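You operate a simulated robot arm through the tools that you are given. There is no shell and no other tool. Be economical: measure what you need, move in short steps, check, and stop when the job is done.

The job below is to be done with a simulated robot arm. You get a single attempt, and the scene is never put back.

Task
Air the two wet towels on the pull-out airer till they are dry.
Fine: draw the latch back; the airer stays out.

Only the result counts: the job must be done as asked and must still hold three seconds after the hand-in. Knocking over, shifting, dropping, spilling or breaking anything else fails it. Flat cloth is picked up by pressing the open fingertips on it (5 to 10 N) and closing them slowly along it; thin cloth reads only 2 to 8 mm in the jaws.

Robot
A 7-joint arm with a two-finger parallel gripper, fixed in place. Base frame: the origin is at the foot of the arm, x ahead of it, y to its left, z up. Readings come in mm, degrees, newtons and seconds.
With the tool pointing down near the work surface it reaches from about 100 to 640 mm from the base axis. Its first joint turns from -115.0 to 115.0 degrees. Payload 3.91 kg.
The tool frame sits at the grasp point between the pads (the TCP): z along the fingers, y along the line on which they close. The tips reach 30 mm beyond it. Largest opening 110 mm; finger width 20, thickness 10; the body of the gripper, 48 by 112 mm, starts 55 mm behind the TCP.
Orientation is told as [roll, pitch, yaw] about the base's x, y, z axes, in that order, counted from this pose: with the fingers straight down and closing along the base's y, the tool's x points along the base's -x, its y along +y and its z along -z.

Tools
- The arm moves only by the tool drive_tool. Its argument "motion" is a list of rows, each a list of 7 numbers: the shift along the tool's x, y, z in cm, then the turn, a rotation vector about the tool's x, y, z in degrees, then the gripper command, from -1 (shut) to 1 (fully open), values between in proportion. In form: [[x, y, z, ax, ay, az, fingers], ...]. A call has 1 to 20 rows; each row is the pose to reach, as a shift and turn from the pose commanded when the call began, along the tool's axes at that moment. Each row takes 0.2 s and may step no farther than 50 mm and 8.6 degrees from the row before; otherwise, or with a gripper value out of range, the whole call is refused. Where a pose cannot be reached the arm comes as near as it can. A force on the tool above 40 N (or 10 N above the force at the start of the call, whichever is more), or a blocked arm, ends the call early, and 0.2 s more pass. Each finger travels about 108 mm/s and halts on what it meets, pressing with about 29 N; the grip force reading is that of the motor and also rises with nothing between the fingers. The clock runs only during rows and for 0.2 s after the last one: add rows that repeat a pose to give the fingers time. The reply holds the time, the measured pose of the TCP, the force on the tool along the base axes, the opening and the grip force, in the units named above and with some noise.
- Cameras (640 x 400 px; columns grow to the right, rows downward): "scene" is fixed at [50.2, -650.7, 1481.4]; the picture's right is [0.93, -0.36, 0.00], its down [-0.16, -0.42, -0.89] and it looks along [0.32, 0.83, -0.45] (base axes); focal length 346 px, centre (320, 200). "wrist" rides on the gripper at [72, 17, -103] in the tool frame; the picture's right is [-0.23, 0.97, 0.00], its down [-0.76, -0.18, -0.62] and it looks along [-0.61, -0.14, 0.78] (tool axes); focal length 222 px, centre (320, 200). There is no depth. A picture from a camera that has moved, and an enlarged one, comes with that camera's place and axes in the base frame and with its lens.
- capture(camera): a new picture of that camera. The clock stands still meanwhile.
- raise_lower(by): slides the trunk up (or, below 0, down) by that many mm; the arm rides with it, the base frame stays. It gives what a move gives, with no picture.
- enlarge(camera, box): a new picture of the part [left, top, right, bottom] of that camera's present view, enlarged. The clock stands still meanwhile.
- finish_job(): hands the job in; it is judged then, once.

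Work in short steps. Places have to be worked out from the pictures, the camera data and where the tool is seen: move nearer, look again, correct. Check each grasp and each placing, and mend what went wrong. You have 120 turns and 76 pictures in all, those below and enlarged ones among them. Open the gripper and draw the arm clear of the work before you hand the job in, unless the task says otherwise; then end with one line.

The tools are called after "Call:" as name(argument=value, ...) on one line, values as JSON. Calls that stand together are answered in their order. drive_tool: Moves the arm, as the interface text tells. Its arguments: {"type":"object","properties":{"motion":{"type":"array","items":{"type":"array","items":{"type":"number"}}}},"required":["motion"]} The other tools are called the same way: raise_lower (by) slides the trunk up or down; capture (camera) takes a picture; enlarge (camera, box) takes an enlarged picture of a part of a camera's view; finish_job () hands the job in.

At the start:

```text
time: 0.0
eef_pos: [257.6, 320.1, 1080.9]
tool_rot: [-0.1, -0.1, -0.1]
ft_force: [0.5, -0.3, -0.1]
width: 110.1
finger_force: 0.1
trunk travel left (down, up): [-700.0, 290.0]
```

scene: 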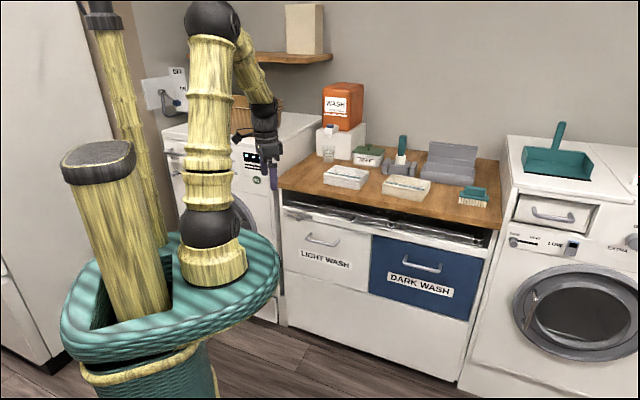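
wrist: 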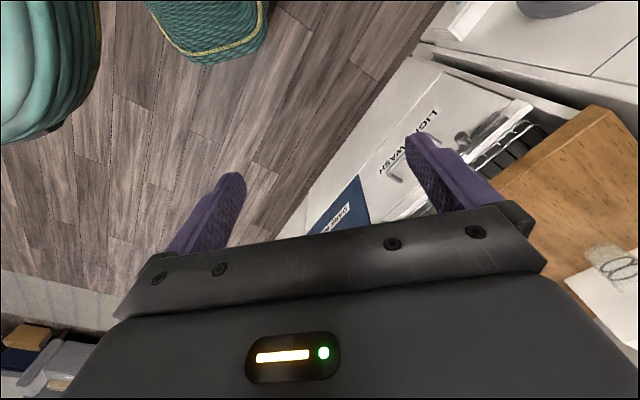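

I start by looking closely at the scene: the counter, the airer under it, and possible places for the towels.

Call:
enlarge(camera="scene", box=[260, 170, 520, 330])

Call:
enlarge(camera="scene", box=[140, 60, 340, 190])

Call:
enlarge(camera="scene", box=[480, 100, 640, 260])

Call:
enlarge(camera="scene", box=[300, 70, 500, 220])

```text
2.46 times, centred on (390, 250) of scene
camera zoom: at [50.2, -650.7, 1481.4], right [0.93, -0.36, 0.0], down [-0.16, -0.42, -0.89], along [0.32, 0.83, -0.45], focal length 852 px, centre (148, 77)
```

zoom: 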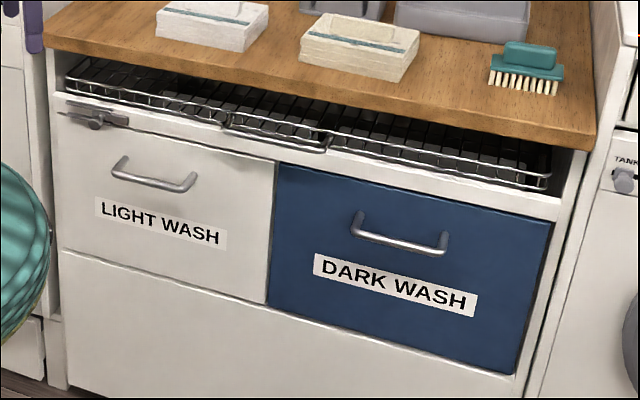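

```text
3.08 times, centred on (240, 125) of scene
camera zoom: at [50.2, -650.7, 1481.4], right [0.93, -0.36, 0.0], down [-0.16, -0.42, -0.89], along [0.32, 0.83, -0.45], focal length 1065 px, centre (566, 431)
```

zoom: 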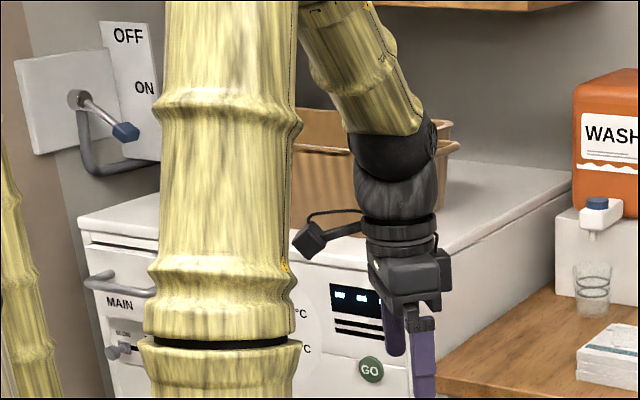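

```text
2.50 times, centred on (560, 180) of scene
camera zoom: at [50.2, -650.7, 1481.4], right [0.93, -0.36, 0.0], down [-0.16, -0.42, -0.89], along [0.32, 0.83, -0.45], focal length 865 px, centre (-280, 250)
```

zoom: 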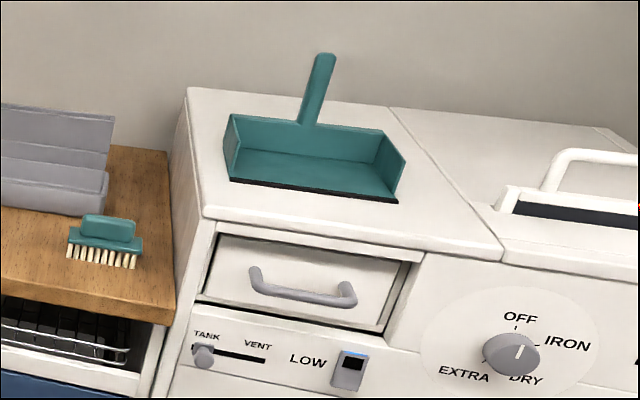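

```text
2.67 times, centred on (400, 145) of scene
camera zoom: at [50.2, -650.7, 1481.4], right [0.93, -0.36, 0.0], down [-0.16, -0.42, -0.89], along [0.32, 0.83, -0.45], focal length 923 px, centre (107, 347)
```

zoom: 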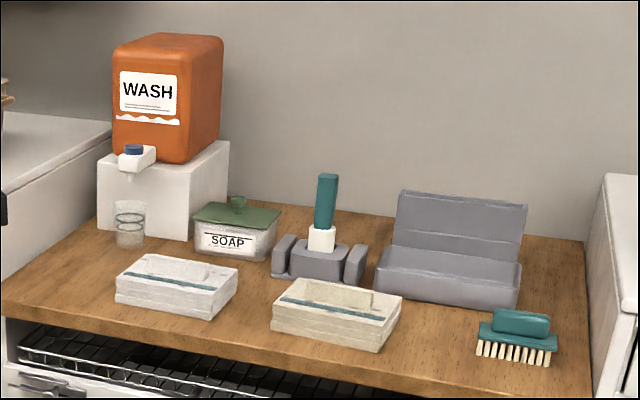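

The first triangulation puts the counter top near z≈830 and its front edge about 800 mm away, further than I expected. I'll move outwards 150 mm and look again to check this.

Call:
drive_tool(motion=[[-3.2, 3.8, 0, 0, 0, 0, 1], [-6.5, 7.6, 0, 0, 0, 0, 1], [-9.8, 11.4, 0, 0, 0, 0, 1], [-9.8, 11.4, 0, 0, 0, 0, 1]])

Call:
capture(camera="wrist")

Call:
capture(camera="scene")

```text
refused: row 2 steps farther than a row can; nothing moved
```

```text
69 pictures are left
camera wrist: at [184.9, 336.3, 1184.1], right [0.23, 0.97, 0.0], down [0.76, -0.18, 0.62], along [0.61, -0.14, -0.78], focal length 222 px, centre (320, 200)
```

wrist: 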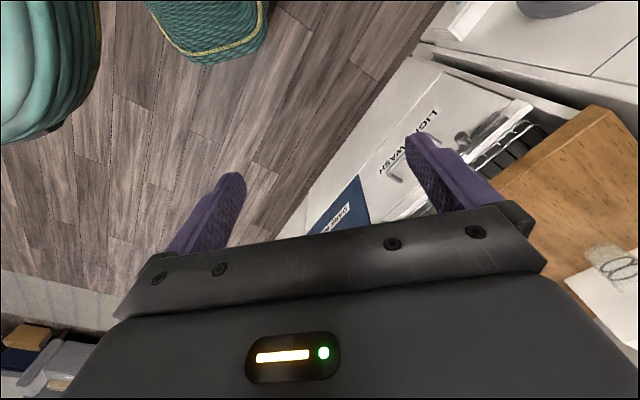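

```text
68 pictures are left
```

scene: 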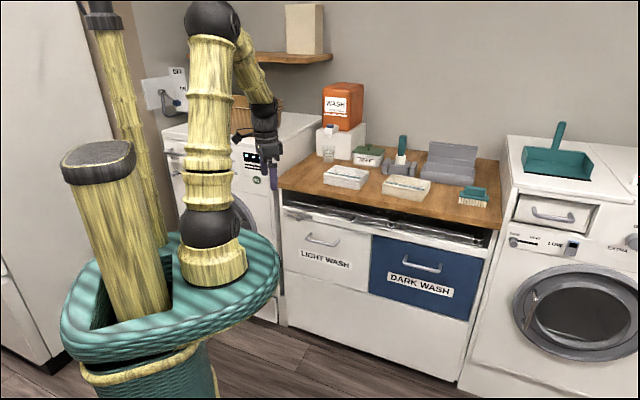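

Refused because the step exceeded 50 mm. Same move again with smaller steps.

Call:
drive_tool(motion=[[-2.6, 3.0, 0, 0, 0, 0, 1], [-5.2, 6.0, 0, 0, 0, 0, 1], [-7.8, 9.0, 0, 0, 0, 0, 1], [-10.4, 12, 0, 0, 0, 0, 1], [-10.4, 12, 0, 0, 0, 0, 1]])

Call:
capture(camera="wrist")

```text
time: 1.2
eef_pos: [360.3, 441.5, 1079.6]
tool_rot: [-0.1, 0.0, -0.2]
ft_force: [-0.5, -0.2, 0.0]
width: 110.3
finger_force: 0.1
trunk travel left (down, up): [-700.0, 290.0]
```

```text
67 pictures are left
camera wrist: at [288.2, 458.1, 1183.2], right [0.23, 0.97, 0.0], down [0.76, -0.18, 0.62], along [0.61, -0.14, -0.78], focal length 222 px, centre (320, 200)
```

wrist: 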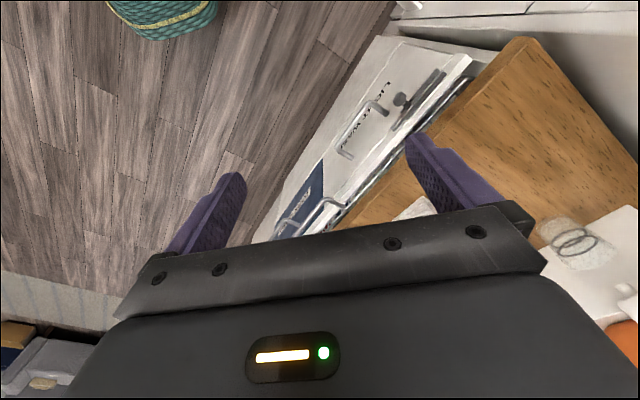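

The second view confirms it: counter top z≈828, front edge roughly 770 mm out. Next I test the arm's real outward reach at this height, which is clear of everything.

Call:
drive_tool(motion=[[-2.6, 3.0, 0, 0, 0, 0, 1], [-5.2, 6.0, 0, 0, 0, 0, 1], [-7.8, 9.0, 0, 0, 0, 0, 1], [-10.4, 12, 0, 0, 0, 0, 1], [-13, 15, 0, 0, 0, 0, 1], [-15.6, 18, 0, 0, 0, 0, 1], [-15.6, 18, 0, 0, 0, 0, 1]])

Call:
capture(camera="wrist")

Call:
capture(camera="scene")

```text
time: 2.8
eef_pos: [466.4, 552.3, 1068.9]
tool_rot: [-0.2, 0.0, 0.0]
ft_force: [0.1, -0.4, -0.3]
width: 110.2
finger_force: 0.1
out of reach, approached as far as the arm can: row 4, 5, 6, 7
trunk travel left (down, up): [-700.0, 290.0]
```

```text
66 pictures are left
camera wrist: at [394.8, 569.5, 1172.4], right [0.23, 0.97, 0.0], down [0.76, -0.18, 0.62], along [0.61, -0.14, -0.78], focal length 222 px, centre (320, 200)
```

wrist: 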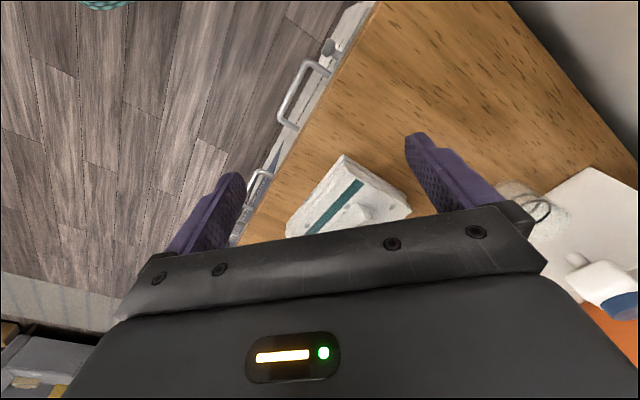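

```text
65 pictures are left
```

scene: 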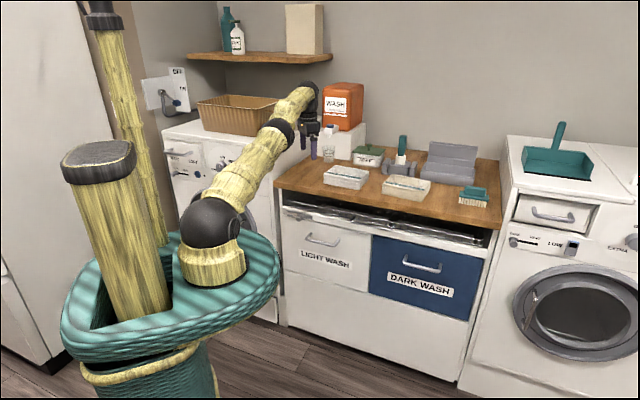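

The arm is fully stretched at about 720 mm with the tool straight down. I need a sharper look at the pale stacks beneath to see whether they are towels.

Call:
enlarge(camera="wrist", box=[240, 120, 440, 245])

Call:
enlarge(camera="scene", box=[310, 130, 500, 220])

Call:
enlarge(camera="scene", box=[130, 50, 330, 180])

```text
3.20 times, centred on (340, 182) of wrist
camera zoom: at [394.8, 569.5, 1172.4], right [0.23, 0.97, 0.0], down [0.76, -0.18, 0.62], along [0.61, -0.14, -0.78], focal length 711 px, centre (256, 256)
```

zoom: 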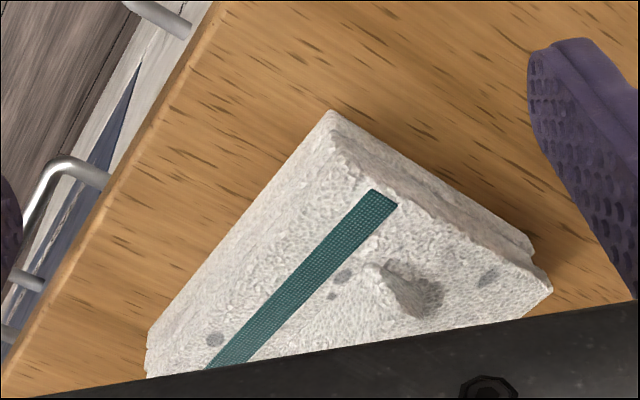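

```text
3.37 times, centred on (405, 175) of scene
camera zoom: at [50.2, -650.7, 1481.4], right [0.93, -0.36, 0.0], down [-0.16, -0.42, -0.89], along [0.32, 0.83, -0.45], focal length 1166 px, centre (34, 284)
```

zoom: 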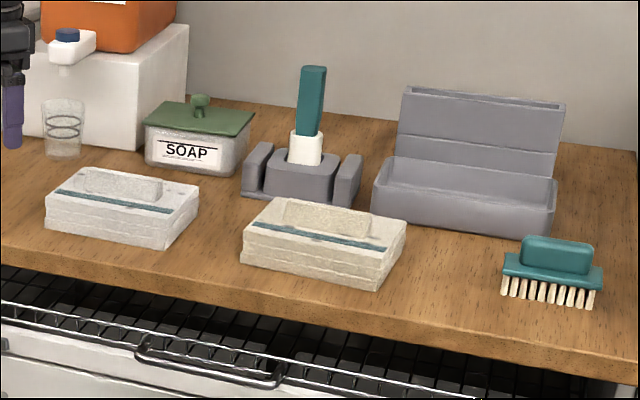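

```text
3.08 times, centred on (230, 115) of scene
camera zoom: at [50.2, -650.7, 1481.4], right [0.93, -0.36, 0.0], down [-0.16, -0.42, -0.89], along [0.32, 0.83, -0.45], focal length 1065 px, centre (597, 462)
```

zoom: 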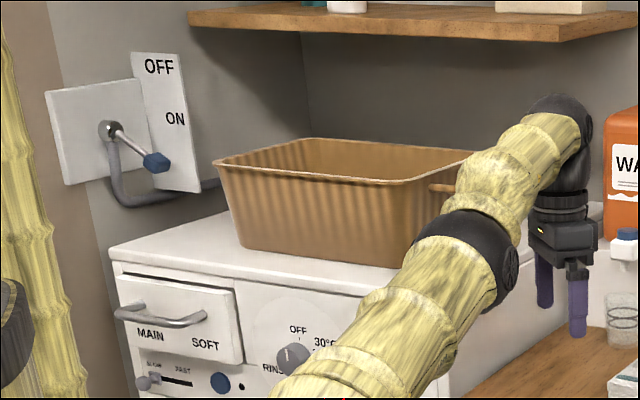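

The two pale blocks are folded damp towels with a raised fold on top, about 145×105 mm with top z≈920. Towel 1 is near (625,570) and towel 2 near (812,380), so I need a tilted tool to reach them. I back off and yaw the tool so its x axis faces away from the cabinet front.

Call:
drive_tool(motion=[[2.7, -2.9, 0, 0, 0, -4, 1], [5.5, -5.8, 0, 0, 0, -8, 1], [7, -7.5, 0, 0, 0, -16, 1], [9, -9.5, 0, 0, 0, -24, 1], [10, -11, 0, 0, 0, -32, 1], [10, -11, 0, 0, 0, -40, 1], [10, -11, 0, 0, 0, -47, 1], [10, -11, 0, 0, 0, -47, 1]])

Call:
capture(camera="wrist")

```text
time: 4.6
eef_pos: [443.6, 555.5, 1102.1]
tool_rot: [0.0, 0.2, 47.0]
ft_force: [-0.6, -0.3, 0.4]
width: 110.0
finger_force: 0.1
out of reach, approached as far as the arm can: row 1, 2, 3, 4, 5, 6, 7, 8
trunk travel left (down, up): [-700.0, 290.0]
```

```text
61 pictures are left
camera wrist: at [381.0, 513.8, 1206.0], right [-0.56, 0.83, 0.0], down [0.65, 0.44, 0.62], along [0.52, 0.35, -0.78], focal length 222 px, centre (320, 200)
```

wrist: 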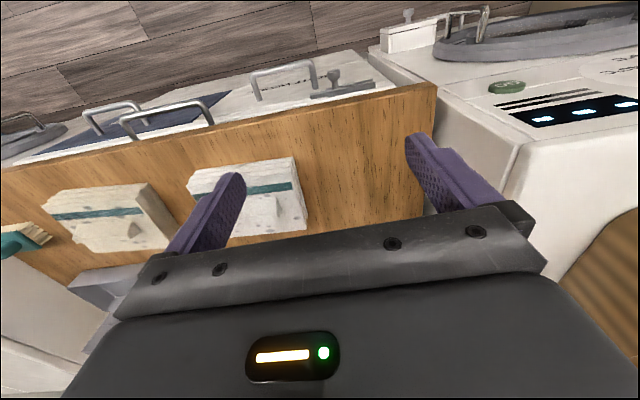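

The commanded pose seems to have drifted from the measured one. I back off 100 mm along tool +x to get them in step again.

Call:
drive_tool(motion=[[4, 0, 0, 0, 0, 0, 1], [8, 0, 0, 0, 0, 0, 1], [12, 0, 0, 0, 0, 0, 1], [12, 0, 0, 0, 0, 0, 1]])

```text
time: 5.6
eef_pos: [421.4, 554.9, 1139.4]
tool_rot: [0.0, 0.0, 47.1]
ft_force: [0.1, 0.5, 0.5]
width: 109.9
finger_force: 0.1
out of reach, approached as far as the arm can: row 1, 2, 3, 4
trunk travel left (down, up): [-700.0, 290.0]
```

Call:
capture(camera="scene")

```text
60 pictures are left
```

scene: 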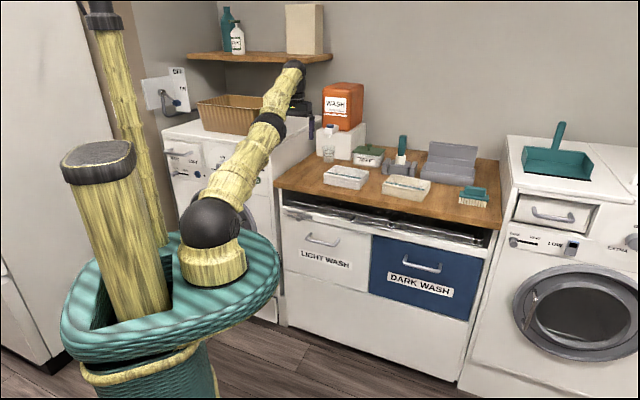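

The elbow has locked straight. I command a further retreat and down motion to unstick it.

Call:
drive_tool(motion=[[4, 0, 1, 0, 0, 0, 1], [8, 0, 2, 0, 0, 0, 1], [8, 0, 2, 0, 0, 0, 1], [8, 0, 2, 0, 0, 0, 1]])

```text
time: 6.6
eef_pos: [412.4, 558.9, 1142.3]
tool_rot: [-0.1, 0.0, 47.0]
ft_force: [-0.9, 0.8, 0.7]
width: 110.1
finger_force: 0.0
out of reach, approached as far as the arm can: row 1, 2, 3, 4
trunk travel left (down, up): [-700.0, 290.0]
```

I'll try a small trunk move, which may resync the commanded pose.

Call:
raise_lower(by=-20)

Call:
drive_tool(motion=[[3, 0, -1, 0, 6, 0, 1], [6, 0, -2, 0, 12, 0, 1], [6, 0, -2, 0, 12, 0, 1]])

```text
time: 7.3
eef_pos: [412.5, 558.5, 1123.4]
tool_rot: [0.0, 0.1, 46.9]
ft_force: [-0.7, -0.2, 0.2]
width: 110.2
finger_force: 0.1
trunk travel left (down, up): [-680.0, 310.0]
```

```text
time: 8.1
eef_pos: [372.2, 515.5, 1144.4]
tool_rot: [0.0, 12.0, 47.0]
ft_force: [-1.0, -1.2, 0.3]
width: 110.0
finger_force: 0.0
out of reach, approached as far as the arm can: row 1
trunk travel left (down, up): [-680.0, 310.0]
```

Back in sync; trunk moves reset the commanded pose. I retreat, centre on the cabinet and tilt the tool outwards 20° to view the latch and airer handle.

Call:
drive_tool(motion=[[2.4, -2.6, 0.5, 0, -5, 0, 1], [4.9, -5.2, 1, 0, -10, 0, 1], [7.3, -7.8, 1.5, 0, -16, 0, 1], [9.8, -10.4, 2.1, 0, -21, 0, 1], [12.2, -13, 2.6, 0, -27, 0, 1], [14.7, -15.7, 3.1, 0, -32, 0, 1], [14.7, -15.7, 3.1, 0, -32, 0, 1]])

Call:
raise_lower(by=-150)

Call:
capture(camera="wrist")

```text
time: 9.7
eef_pos: [384.8, 299.2, 1143.5]
tool_rot: [0.0, -20.0, 47.0]
ft_force: [-0.9, 0.1, -0.6]
width: 110.0
finger_force: 0.1
trunk travel left (down, up): [-680.0, 310.0]
```

```text
time: 11.4
eef_pos: [384.5, 300.2, 993.3]
tool_rot: [0.0, -20.0, 46.9]
ft_force: [0.5, 0.5, -1.0]
width: 109.9
finger_force: 0.0
trunk travel left (down, up): [-530.0, 460.0]
```

```text
59 pictures are left
camera wrist: at [301.6, 234.9, 1066.3], right [-0.57, 0.82, 0.08], down [0.47, 0.25, 0.85], along [0.67, 0.52, -0.53], focal length 222 px, centre (320, 200)
```

wrist: 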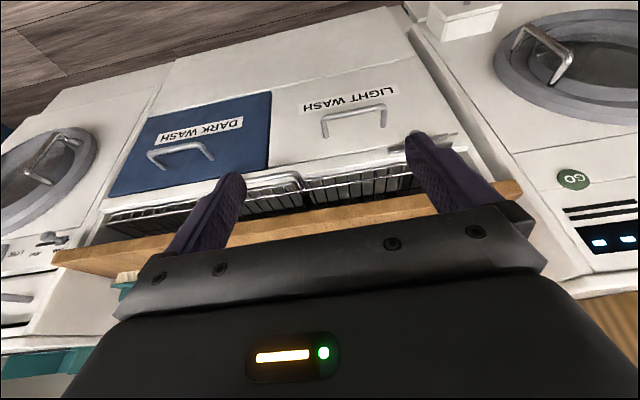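

Call:
enlarge(camera="wrist", box=[220, 100, 480, 240])

Call:
enlarge(camera="scene", box=[270, 190, 400, 270])

```text
2.46 times, centred on (350, 170) of wrist
camera zoom: at [301.6, 234.9, 1066.3], right [-0.57, 0.82, 0.08], down [0.47, 0.25, 0.85], along [0.67, 0.52, -0.53], focal length 547 px, centre (246, 274)
```

zoom: 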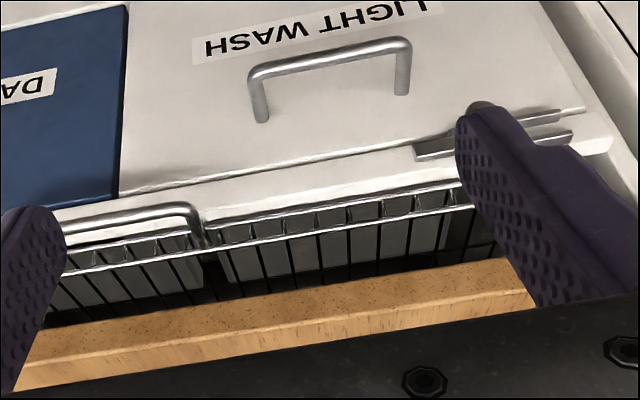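

```text
4.92 times, centred on (335, 230) of scene
camera zoom: at [50.2, -650.7, 1481.4], right [0.93, -0.36, 0.0], down [-0.16, -0.42, -0.89], along [0.32, 0.83, -0.45], focal length 1704 px, centre (246, 52)
```

zoom: 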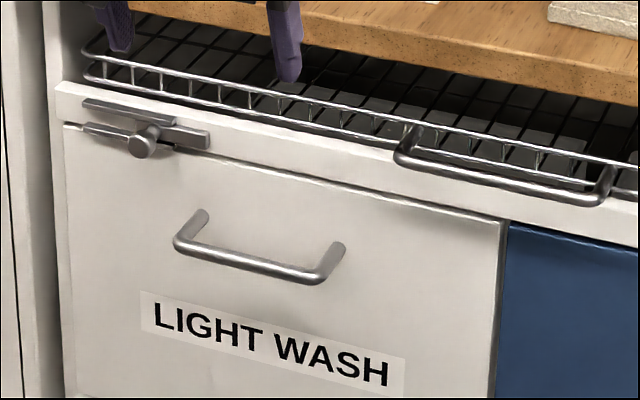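

The latch is a slide bolt with a knob at roughly n≈730, e≈-88, z≈732, in cabinet axes n=(.682,.731) and e=(.731,-.682). The airer handle is a bar at n≈695, e 156–322, z≈795. I swing the tool to about 75° outward tilt in front of the latch.

Call:
drive_tool(motion=[[-0.7, 2.1, 0.3, 0, -7, 0, 1], [-1.4, 4.2, 0.5, 0, -14, 0, 1], [-2.1, 6.4, 0.8, 0, -21, 0, 1], [-2.8, 8.5, 1, 0, -28, 0, 1], [-3.5, 10.6, 1.3, 0, -35, 0, 1], [-4.2, 12.7, 1.5, 0, -42, 0, 1], [-4.9, 14.9, 1.8, 0, -49, 0, 1], [-5.6, 17, 2, 0, -55, 0, 1], [-5.6, 17, 2, 0, -55, 0, 1]])

Call:
raise_lower(by=-200)

Call:
capture(camera="wrist")

Call:
capture(camera="scene")

```text
time: 13.4
eef_pos: [306.9, 454.9, 1005.7]
tool_rot: [9.1, -76.0, 37.7]
ft_force: [-0.1, 0.4, -0.2]
width: 110.2
finger_force: 0.1
out of reach, approached as far as the arm can: row 4, 5
trunk travel left (down, up): [-530.0, 460.0]
```

```text
time: 15.6
eef_pos: [308.9, 454.4, 805.1]
tool_rot: [7.9, -75.8, 38.6]
ft_force: [0.3, 0.2, 0.8]
width: 110.0
finger_force: 0.1
trunk travel left (down, up): [-330.0, 660.0]
```

```text
56 pictures are left
camera wrist: at [213.7, 380.8, 760.8], right [-0.66, 0.71, 0.25], down [-0.14, -0.45, 0.88], along [0.74, 0.55, 0.39], focal length 222 px, centre (320, 200)
```

wrist: 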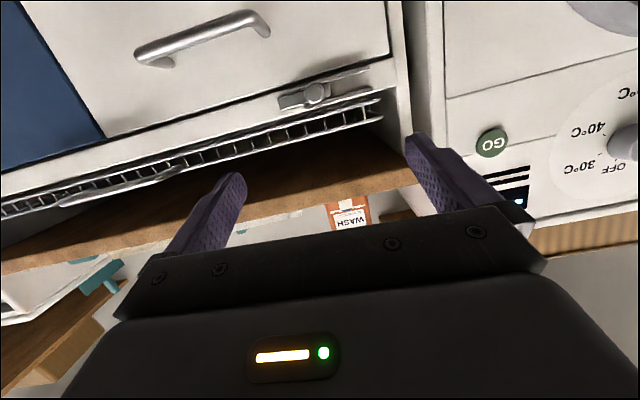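

```text
55 pictures are left
```

scene: 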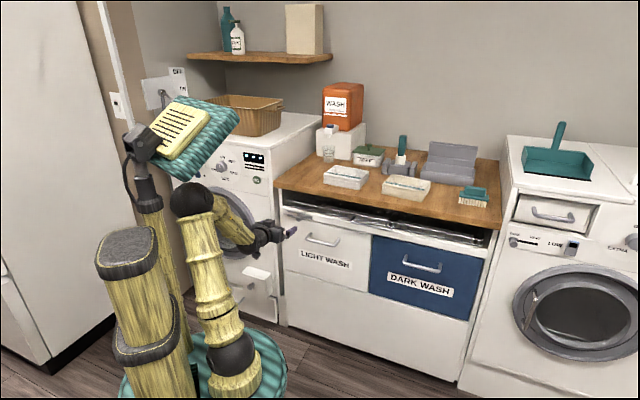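

Combining the views puts the knob at n≈708, e≈-79, z≈750. I bring the half-open tips to about 20 mm in front of it.

Call:
drive_tool(motion=[[0.6, -0.1, 4, 0, 0, 0, 0.3], [1.3, -0.3, 8, 0, 0, 0, 0.1], [1.9, -0.5, 11.5, 0, 0, 0, 0.1], [1.9, -0.5, 11.5, 0, 0, 0, 0.1]])

Call:
capture(camera="wrist")

Call:
enlarge(camera="scene", box=[250, 180, 350, 250])

```text
time: 16.6
eef_pos: [376.8, 533.0, 743.2]
tool_rot: [-0.2, -74.9, 47.2]
ft_force: [-0.1, 0.0, -0.6]
width: 60.7
finger_force: 0.1
trunk travel left (down, up): [-330.0, 660.0]
```

```text
54 pictures are left
camera wrist: at [284.2, 457.1, 701.7], right [-0.67, 0.71, 0.22], down [-0.15, -0.42, 0.9], along [0.73, 0.57, 0.38], focal length 222 px, centre (320, 200)
```

wrist: 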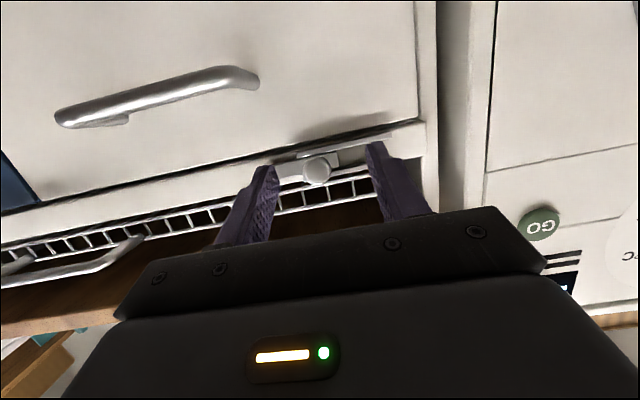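

```text
5.71 times, centred on (300, 215) of scene
camera zoom: at [50.2, -650.7, 1481.4], right [0.93, -0.36, 0.0], down [-0.16, -0.42, -0.89], along [0.32, 0.83, -0.45], focal length 1978 px, centre (434, 114)
```

zoom: 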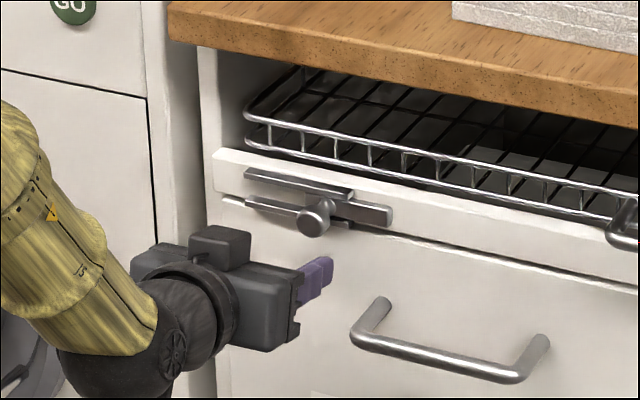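

Knob confirmed at e≈-79, z≈749, n≈705. I align and advance the tips so they straddle it.

Call:
drive_tool(motion=[[-2.4, -0.9, 0, 0, 0, 0, 0.1], [-2.4, -0.9, 1.5, 0, 0, 0, 0.1], [-2.4, -0.9, 3, 0, 0, 0, 0.1], [-2.4, -0.9, 3, 0, 0, 0, 0.1]])

Call:
enlarge(camera="wrist", box=[200, 100, 440, 250])

Call:
enlarge(camera="scene", box=[250, 180, 350, 250])

```text
time: 17.6
eef_pos: [408.8, 551.8, 757.8]
tool_rot: [0.0, -74.9, 47.1]
ft_force: [-0.4, -0.6, 0.0]
width: 60.5
finger_force: 0.0
trunk travel left (down, up): [-330.0, 660.0]
```

```text
2.67 times, centred on (320, 175) of wrist
camera zoom: at [316.3, 477.4, 715.9], right [-0.67, 0.71, 0.22], down [-0.15, -0.42, 0.9], along [0.73, 0.57, 0.38], focal length 592 px, centre (320, 267)
```

zoom: 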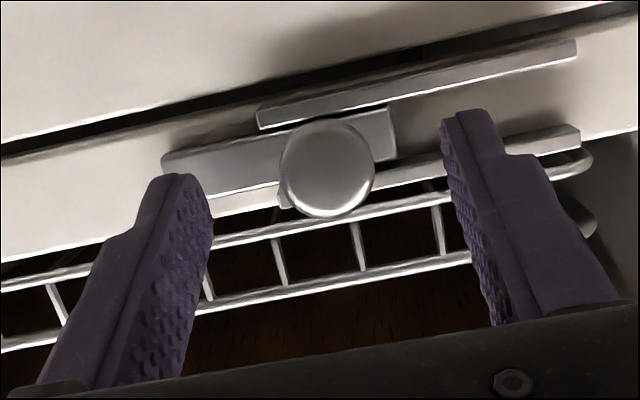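

```text
5.71 times, centred on (300, 215) of scene
camera zoom: at [50.2, -650.7, 1481.4], right [0.93, -0.36, 0.0], down [-0.16, -0.42, -0.89], along [0.32, 0.83, -0.45], focal length 1978 px, centre (434, 114)
```

zoom: 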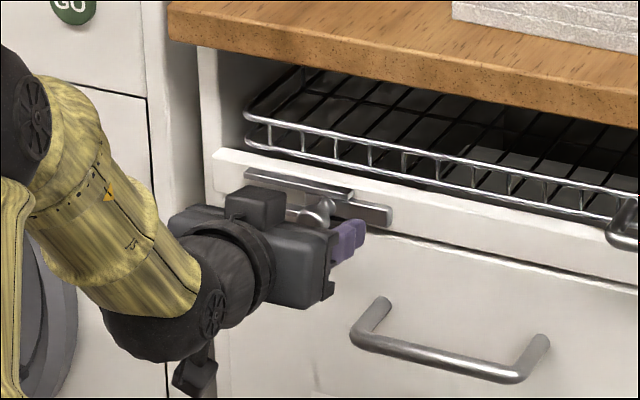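

The tips are either side of the knob. I advance 5 mm more and close on it.

Call:
drive_tool(motion=[[0, 0, 0.5, 0, 0, 0, 0.1], [0, 0, 0.5, 0, 0, 0, -0.2], [0, 0, 0.5, 0, 0, 0, -0.6], [0, 0, 0.5, 0, 0, 0, -1], [0, 0, 0.5, 0, 0, 0, -1]])

Call:
enlarge(camera="wrist", box=[200, 100, 440, 250])

```text
time: 18.8
eef_pos: [412.4, 557.0, 758.0]
tool_rot: [-0.2, -74.9, 47.4]
ft_force: [-4.6, 9.0, 0.2]
width: 23.8
finger_force: 45.2
trunk travel left (down, up): [-330.0, 660.0]
```

```text
2.67 times, centred on (320, 175) of wrist
camera zoom: at [318.2, 481.5, 714.8], right [-0.67, 0.71, 0.22], down [-0.14, -0.42, 0.9], along [0.72, 0.57, 0.38], focal length 592 px, centre (320, 267)
```

zoom: 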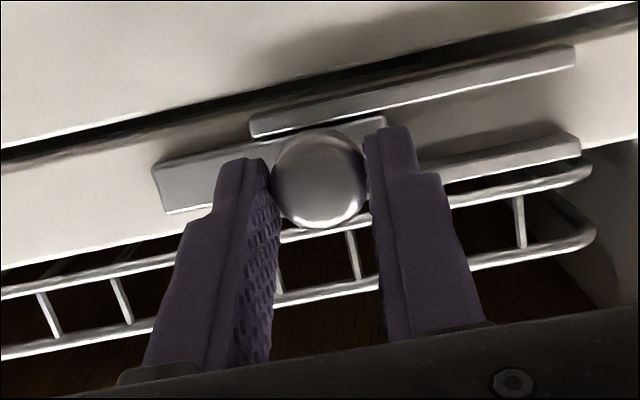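

The knob is gripped at 24 mm. I try sliding it toward +e (tool -y) in small steps.

Call:
drive_tool(motion=[[0, -0.7, 0, 0, 0, 0, -1], [0, -1.4, 0, 0, 0, 0, -1], [0, -2.1, 0, 0, 0, 0, -1], [0, -2.8, 0, 0, 0, 0, -1], [0, -2.8, 0, 0, 0, 0, -1]])

Call:
enlarge(camera="wrist", box=[200, 100, 440, 250])

```text
time: 19.3
eef_pos: [413.0, 558.5, 756.2]
tool_rot: [0.5, -74.9, 47.8]
ft_force: [-1.2, 11.2, -4.1]
width: 24.2
finger_force: 44.9
trunk travel left (down, up): [-330.0, 660.0]
stopped in row 2: the force on the tool passed its limit (the readings are from after the stop); the commanded pose is now the measured one
```

```text
2.67 times, centred on (320, 175) of wrist
camera zoom: at [319.9, 479.6, 714.9], right [-0.69, 0.69, 0.22], down [-0.14, -0.42, 0.9], along [0.71, 0.59, 0.38], focal length 592 px, centre (320, 267)
```

zoom: 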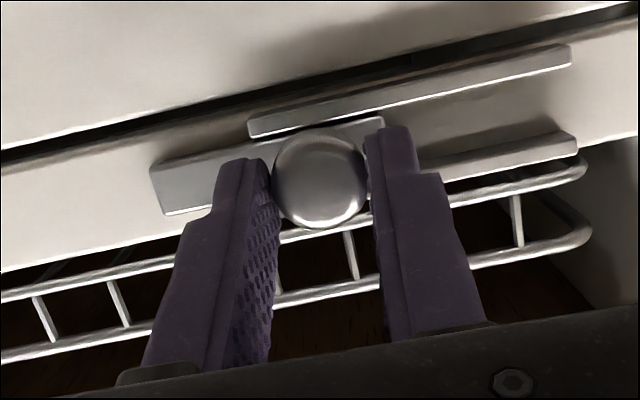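

Blocked toward +e, so the bolt must draw back toward -e (tool +y).

Call:
drive_tool(motion=[[0, 0.7, 0, 0, 0, 0, -1], [0, 1.4, 0, 0, 0, 0, -1], [0, 2.1, 0, 0, 0, 0, -1], [0, 2.8, 0, 0, 0, 0, -1], [0, 2.8, 0, 0, 0, 0, -1]])

Call:
enlarge(camera="wrist", box=[200, 100, 440, 250])

```text
time: 20.5
eef_pos: [392.9, 574.8, 756.3]
tool_rot: [0.3, -75.0, 47.7]
ft_force: [18.4, 16.6, -8.4]
width: 23.7
finger_force: 45.3
trunk travel left (down, up): [-330.0, 660.0]
```

```text
2.67 times, centred on (320, 175) of wrist
camera zoom: at [301.1, 498.1, 715.0], right [-0.68, 0.7, 0.22], down [-0.14, -0.42, 0.9], along [0.72, 0.58, 0.38], focal length 592 px, centre (320, 267)
```

zoom: 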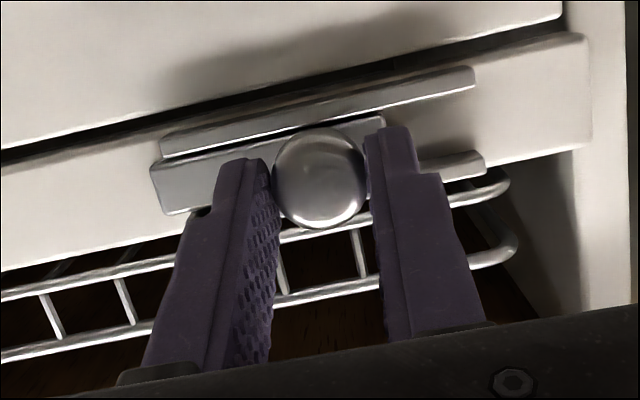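

It slid 26 mm. I continue gently to the end stop.

Call:
drive_tool(motion=[[0, 0.4, 0.1, 0, 0, 0, -1], [0, 0.8, 0.2, 0, 0, 0, -1], [0, 1.2, 0.2, 0, 0, 0, -1], [0, 1.6, 0.2, 0, 0, 0, -1]])

Call:
enlarge(camera="wrist", box=[200, 100, 440, 250])

```text
time: 21.5
eef_pos: [386.2, 582.3, 757.4]
tool_rot: [0.6, -74.9, 47.0]
ft_force: [16.6, -13.8, -3.8]
width: 24.0
finger_force: 45.6
trunk travel left (down, up): [-330.0, 660.0]
```

```text
2.67 times, centred on (320, 175) of wrist
camera zoom: at [293.0, 506.3, 715.0], right [-0.68, 0.7, 0.22], down [-0.14, -0.42, 0.9], along [0.72, 0.58, 0.38], focal length 592 px, centre (320, 267)
```

zoom: 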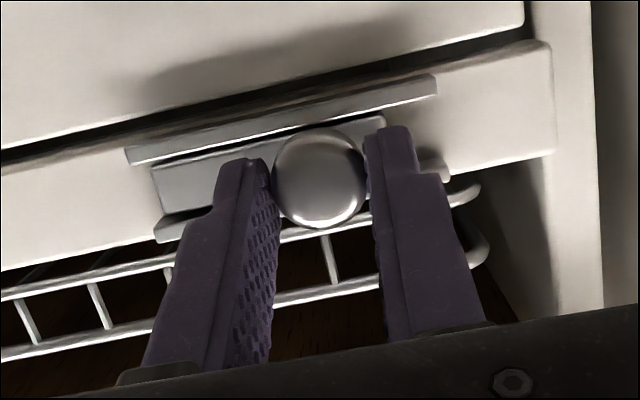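

The plate is now inside the rails and it is pushing back with 21 N at the stop, so the latch is drawn. I release and back off.

Call:
drive_tool(motion=[[0, -0.5, 0, 0, 0, 0, -0.4], [0, -0.5, 0, 0, 0, 0, 0], [0, -0.5, 0, 0, 0, 0, 0.2], [0, -0.5, -3, 0, 0, 0, 0.2], [0, -0.5, -7, 0, 0, 0, 0.2], [0, -0.5, -11, 0, 0, 0, 0.2], [0, -0.5, -11, 0, 0, 0, 0.2]])

Call:
capture(camera="wrist")

```text
time: 23.1
eef_pos: [314.3, 502.9, 785.0]
tool_rot: [0.3, -74.9, 47.7]
ft_force: [0.0, -0.2, -1.4]
width: 66.2
finger_force: 0.1
trunk travel left (down, up): [-330.0, 660.0]
```

```text
46 pictures are left
camera wrist: at [222.7, 425.8, 742.5], right [-0.68, 0.7, 0.22], down [-0.14, -0.42, 0.9], along [0.72, 0.58, 0.38], focal length 222 px, centre (320, 200)
```

wrist: 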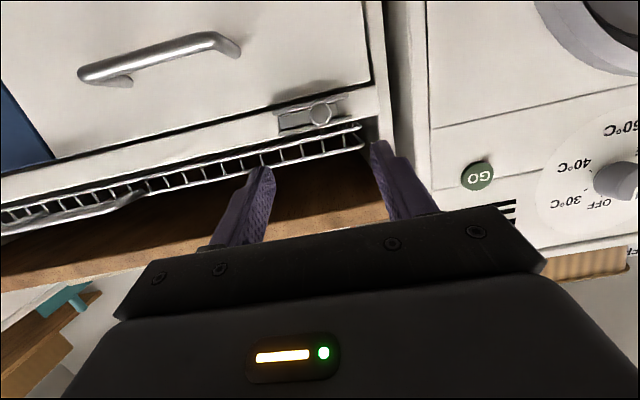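

The latch stays drawn. I traverse to the airer handle while rolling the tool 90° so the fingers close vertically on the bar.

Call:
drive_tool(motion=[[-0.1, -2.9, 0, 0, 0, 7.5, 0.2], [-0.3, -5.9, 0, 0, 0, 15, 0.2], [-0.4, -8.8, 0.1, 0, 0, 22.5, 0.2], [-0.6, -11.7, 0.1, 0, 0, 30, 0.2], [-0.7, -14.7, 0.2, 0, 0, 37.5, 0.2], [-0.9, -17.6, 0.2, 0, 0, 45, 0.2], [-1, -20.5, 0.3, 0, 0, 52.5, 0.2], [-1.1, -23.5, 0.3, 0, 0, 60, 0.2], [-1.3, -26.4, 0.4, 0, 0, 67.5, 0.2], [-1.4, -29.3, 0.5, 0, 0, 75, 0.2], [-1.6, -32.3, 0.5, 0, 0, 82.5, 0.2], [-1.7, -35.2, 0.6, 0, 0, 90, 0.2], [-1.7, -35.2, 0.6, 0, 0, 90, 0.2]])

Call:
capture(camera="wrist")

Call:
capture(camera="scene")

```text
time: 25.9
eef_pos: [582.0, 273.8, 800.4]
tool_rot: [75.0, 0.2, -42.0]
ft_force: [0.8, -0.1, -0.7]
width: 66.1
finger_force: 0.1
trunk travel left (down, up): [-330.0, 660.0]
```

```text
45 pictures are left
camera wrist: at [465.3, 251.0, 844.9], right [0.34, 0.03, 0.94], down [0.13, -0.99, -0.01], along [0.93, 0.13, -0.34], focal length 222 px, centre (320, 200)
```

wrist: 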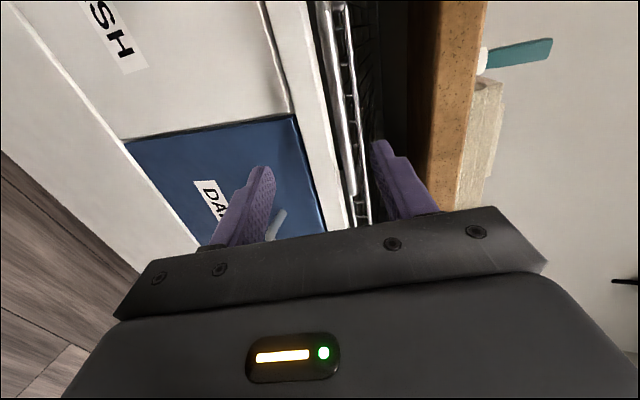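

```text
44 pictures are left
```

scene: 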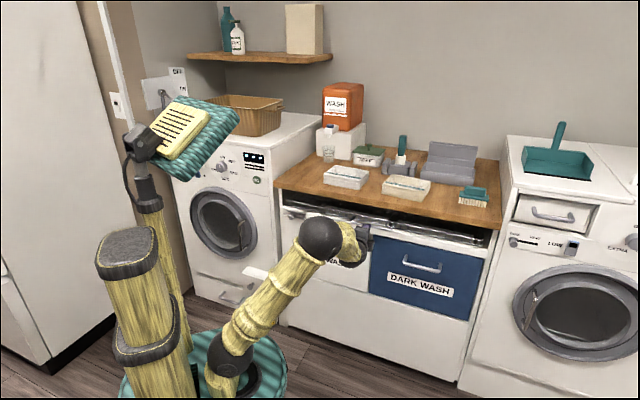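

Call:
enlarge(camera="wrist", box=[220, 60, 460, 230])

```text
2.35 times, centred on (340, 145) of wrist
camera zoom: at [465.3, 251.0, 844.9], right [0.34, 0.03, 0.94], down [0.13, -0.99, -0.01], along [0.93, 0.13, -0.34], focal length 523 px, centre (273, 329)
```

zoom: 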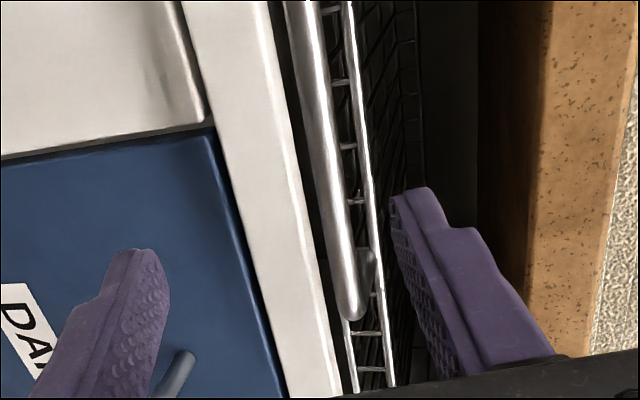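

Bar located at n≈700, z≈796. I advance with a 40 mm opening so the tips just pass either side of the bar.

Call:
drive_tool(motion=[[0, 0.7, 2.6, 0, 0, 0, -0.2], [0, 1.5, 5.2, 0, 0, 0, -0.27], [0, 2, 6.8, 0, 0, 0, -0.27], [0, 2.2, 7.8, 0, 0, 0, -0.27], [0, 2.2, 7.8, 0, 0, 0, -0.27]])

Call:
enlarge(camera="wrist", box=[220, 60, 460, 230])

```text
time: 27.1
eef_pos: [636.9, 336.1, 802.0]
tool_rot: [75.1, 0.2, -42.0]
ft_force: [0.3, -0.9, 0.8]
width: 40.3
finger_force: 0.1
trunk travel left (down, up): [-330.0, 660.0]
```

```text
2.35 times, centred on (340, 145) of wrist
camera zoom: at [519.1, 313.6, 845.5], right [0.34, 0.03, 0.94], down [0.13, -0.99, -0.01], along [0.93, 0.13, -0.34], focal length 523 px, centre (273, 329)
```

zoom: 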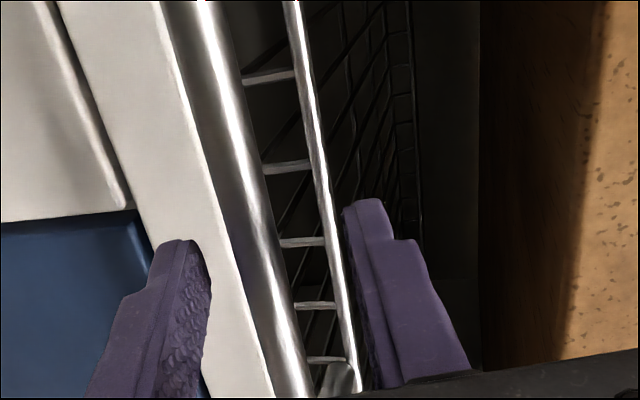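

The bar lies between the fingers. Closing.

Call:
drive_tool(motion=[[0, 0, 0, 0, 0, 0, -0.5], [0, 0, 0, 0, 0, 0, -0.8], [0, 0, 0, 0, 0, 0, -1], [0, 0, 0, 0, 0, 0, -1]])

```text
time: 28.1
eef_pos: [635.9, 336.4, 800.2]
tool_rot: [74.8, 0.2, -41.9]
ft_force: [-8.0, -4.3, -12.0]
width: 11.7
finger_force: 45.2
trunk travel left (down, up): [-330.0, 660.0]
```

Gripped at 11.7 mm. I pull the airer out horizontally.

Call:
drive_tool(motion=[[0, -0.26, -0.97, 0, 0, 0, -1], [0, -0.52, -1.93, 0, 0, 0, -1], [0, -0.9, -3.4, 0, 0, 0, -1], [0, -1.3, -4.8, 0, 0, 0, -1], [0, -1.7, -6.3, 0, 0, 0, -1], [0, -2.1, -7.7, 0, 0, 0, -1], [0, -2.5, -9.2, 0, 0, 0, -1], [0, -2.6, -9.7, 0, 0, 0, -1], [0, -2.6, -9.7, 0, 0, 0, -1]])

Call:
capture(camera="scene")

```text
time: 30.1
eef_pos: [565.9, 265.4, 800.3]
tool_rot: [74.8, 0.0, -41.5]
ft_force: [-20.0, 19.5, -10.3]
width: 11.5
finger_force: 44.4
trunk travel left (down, up): [-330.0, 660.0]
```

```text
41 pictures are left
```

scene: 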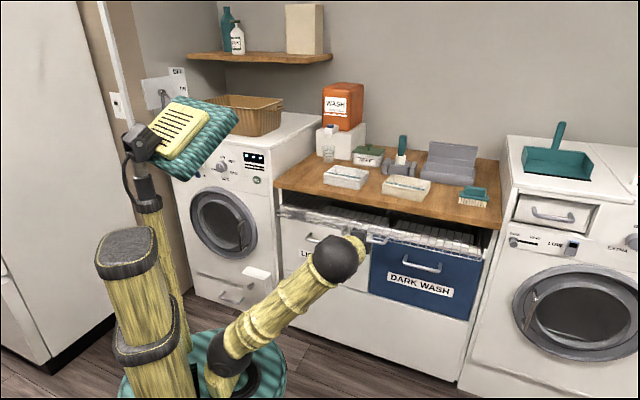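

The airer is out 100 mm with some side load; the true slide direction seems nearer 45°. I keep pulling with a small sideways correction.

Call:
drive_tool(motion=[[0.3, -0.26, -0.97, 0, 0, 0, -1], [0.4, -0.65, -2.4, 0, 0, 0, -1], [0.5, -1.05, -3.9, 0, 0, 0, -1], [0.6, -1.4, -5.3, 0, 0, 0, -1], [0.65, -1.8, -6.8, 0, 0, 0, -1], [0.7, -2.2, -8.2, 0, 0, 0, -1], [0.75, -2.6, -9.7, 0, 0, 0, -1], [0.75, -2.6, -9.7, 0, 0, 0, -1]])

```text
time: 31.9
eef_pos: [494.3, 193.1, 800.6]
tool_rot: [74.6, 0.2, -41.7]
ft_force: [-20.3, 22.1, -17.5]
width: 11.8
finger_force: 45.0
trunk travel left (down, up): [-330.0, 660.0]
```

Call:
drive_tool(motion=[[0.4, -0.36, -0.97, 0, 0, 0, -1], [0.6, -0.75, -2.4, 0, 0, 0, -1], [0.7, -1.15, -3.9, 0, 0, 0, -1], [0.8, -1.5, -5.3, 0, 0, 0, -1], [0.9, -1.9, -6.8, 0, 0, 0, -1], [0.9, -1.9, -6.8, 0, 0, 0, -1]])

Call:
capture(camera="scene")

```text
time: 33.2
eef_pos: [447.9, 146.2, 799.7]
tool_rot: [74.1, 0.4, -41.6]
ft_force: [-3.8, 2.9, -9.0]
width: 11.5
finger_force: 44.9
out of reach, approached as far as the arm can: row 5, 6
trunk travel left (down, up): [-330.0, 660.0]
stopped in row 6: the force on the tool passed its limit (the readings are from after the stop); the commanded pose is now the measured one
```

```text
40 pictures are left
```

scene: 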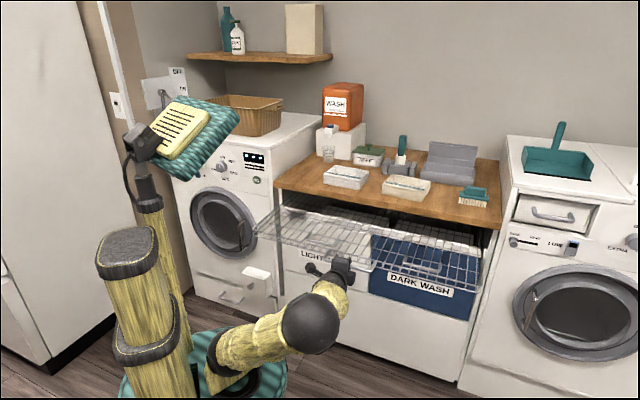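

The airer is out about 267 mm. I release the bar and back the tips off it.

Call:
drive_tool(motion=[[0, 0, 0, 0, 0, 0, -0.6], [0, 0, 0, 0, 0, 0, -0.2], [0, 0, -1, 0, 0, 0, -0.1], [0, 0, -2.2, 0, 0, 0, -0.1], [0, 0, -3.2, 0, 0, 0, -0.1], [0, 0, -3.2, 0, 0, 0, -0.1]])

```text
time: 34.6
eef_pos: [441.9, 120.1, 815.9]
tool_rot: [74.2, 0.3, -41.6]
ft_force: [0.2, 0.4, -0.8]
width: 49.4
finger_force: 0.0
out of reach, approached as far as the arm can: row 3, 4, 5, 6
trunk travel left (down, up): [-330.0, 660.0]
```

Clear of the bar. I raise the trunk to work above the counter.

Call:
raise_lower(by=260)

```text
time: 37.3
eef_pos: [441.8, 118.9, 1076.0]
tool_rot: [74.3, 0.3, -41.6]
ft_force: [0.3, -0.3, 0.5]
width: 49.6
finger_force: 0.0
trunk travel left (down, up): [-590.0, 400.0]
```

I move over the counter toward towel 1, steepening the tool to about 50° below horizontal to inspect the raised fold.

Call:
drive_tool(motion=[[2.1, 0.3, 3.9, 4.4, 0, 0, 0], [4.1, 0.6, 7.7, 8.8, 0, 0, 0], [6.2, 0.9, 11.6, 13.2, 0, 0, 0], [8.2, 1.2, 15.4, 17.6, 0, 0, 0], [10.3, 1.5, 19.3, 22, 0, 0, 0], [12.4, 1.8, 23.2, 26.4, 0, 0, 0], [14.4, 2.2, 27, 30.8, 0, 0, 0], [16.5, 2.5, 30.9, 35, 0, 0, 0], [16.5, 2.5, 30.9, 35, 0, 0, 0]])

Call:
capture(camera="wrist")

Call:
enlarge(camera="scene", box=[250, 130, 480, 270])

```text
time: 39.3
eef_pos: [520.6, 455.5, 1018.2]
tool_rot: [39.2, 0.5, -41.7]
ft_force: [1.0, -1.4, 0.5]
width: 55.1
finger_force: 0.1
trunk travel left (down, up): [-590.0, 400.0]
```

```text
39 pictures are left
camera wrist: at [432.8, 463.5, 1109.8], right [0.67, 0.41, 0.61], down [0.22, -0.91, 0.36], along [0.71, -0.11, -0.7], focal length 222 px, centre (320, 200)
```

wrist: 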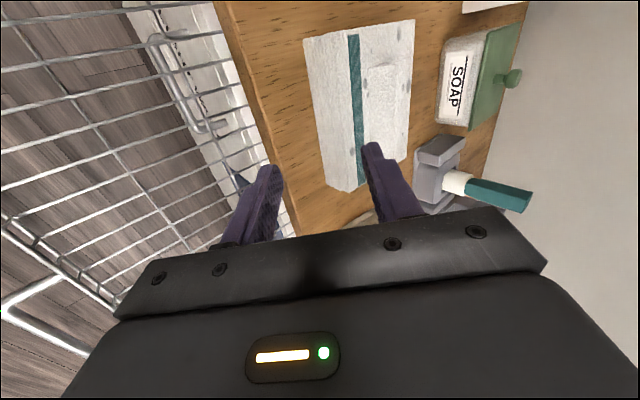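

```text
2.78 times, centred on (365, 200) of scene
camera zoom: at [50.2, -650.7, 1481.4], right [0.93, -0.36, 0.0], down [-0.16, -0.42, -0.89], along [0.32, 0.83, -0.45], focal length 963 px, centre (195, 200)
```

zoom: 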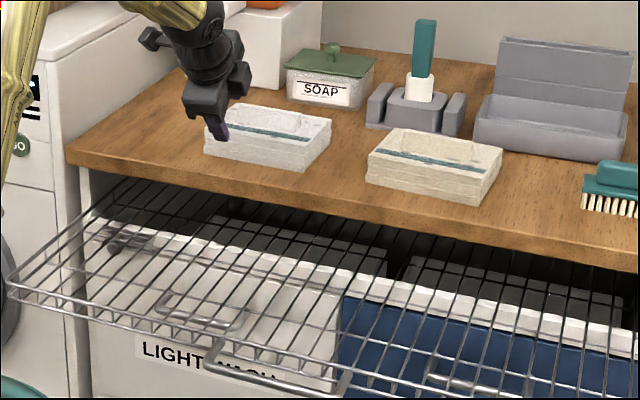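

Cross-checking the views revises the counter top to z≈900 and the towel tops to about 940, so the towels are nearer than I thought. I zoom in on the fold.

Call:
enlarge(camera="wrist", box=[280, 10, 440, 210])

Call:
enlarge(camera="scene", box=[315, 155, 435, 215])

```text
2.00 times, centred on (360, 110) of wrist
camera zoom: at [432.8, 463.5, 1109.8], right [0.67, 0.41, 0.61], down [0.22, -0.91, 0.36], along [0.71, -0.11, -0.7], focal length 444 px, centre (240, 380)
```

zoom: 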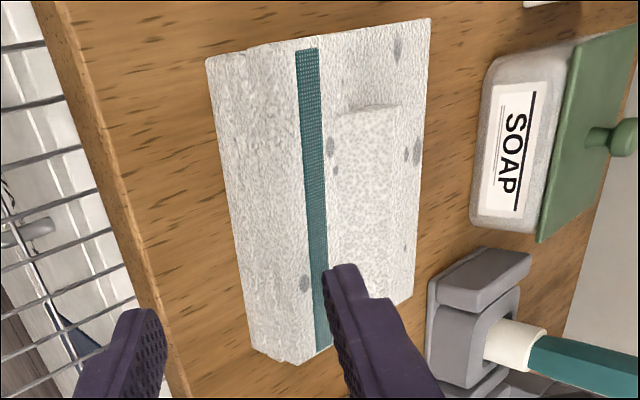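

```text
5.33 times, centred on (375, 185) of scene
camera zoom: at [50.2, -650.7, 1481.4], right [0.93, -0.36, 0.0], down [-0.16, -0.42, -0.89], along [0.32, 0.83, -0.45], focal length 1846 px, centre (27, 280)
```

zoom: 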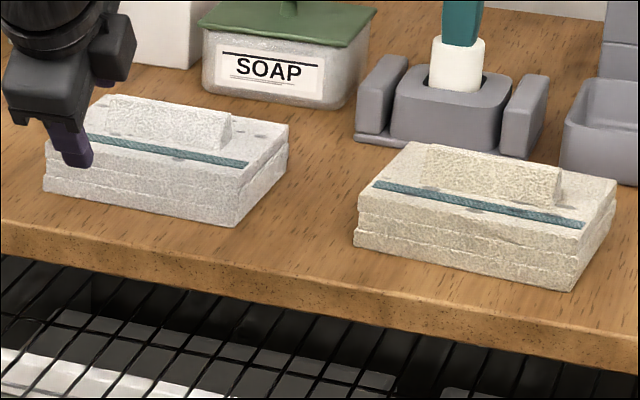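

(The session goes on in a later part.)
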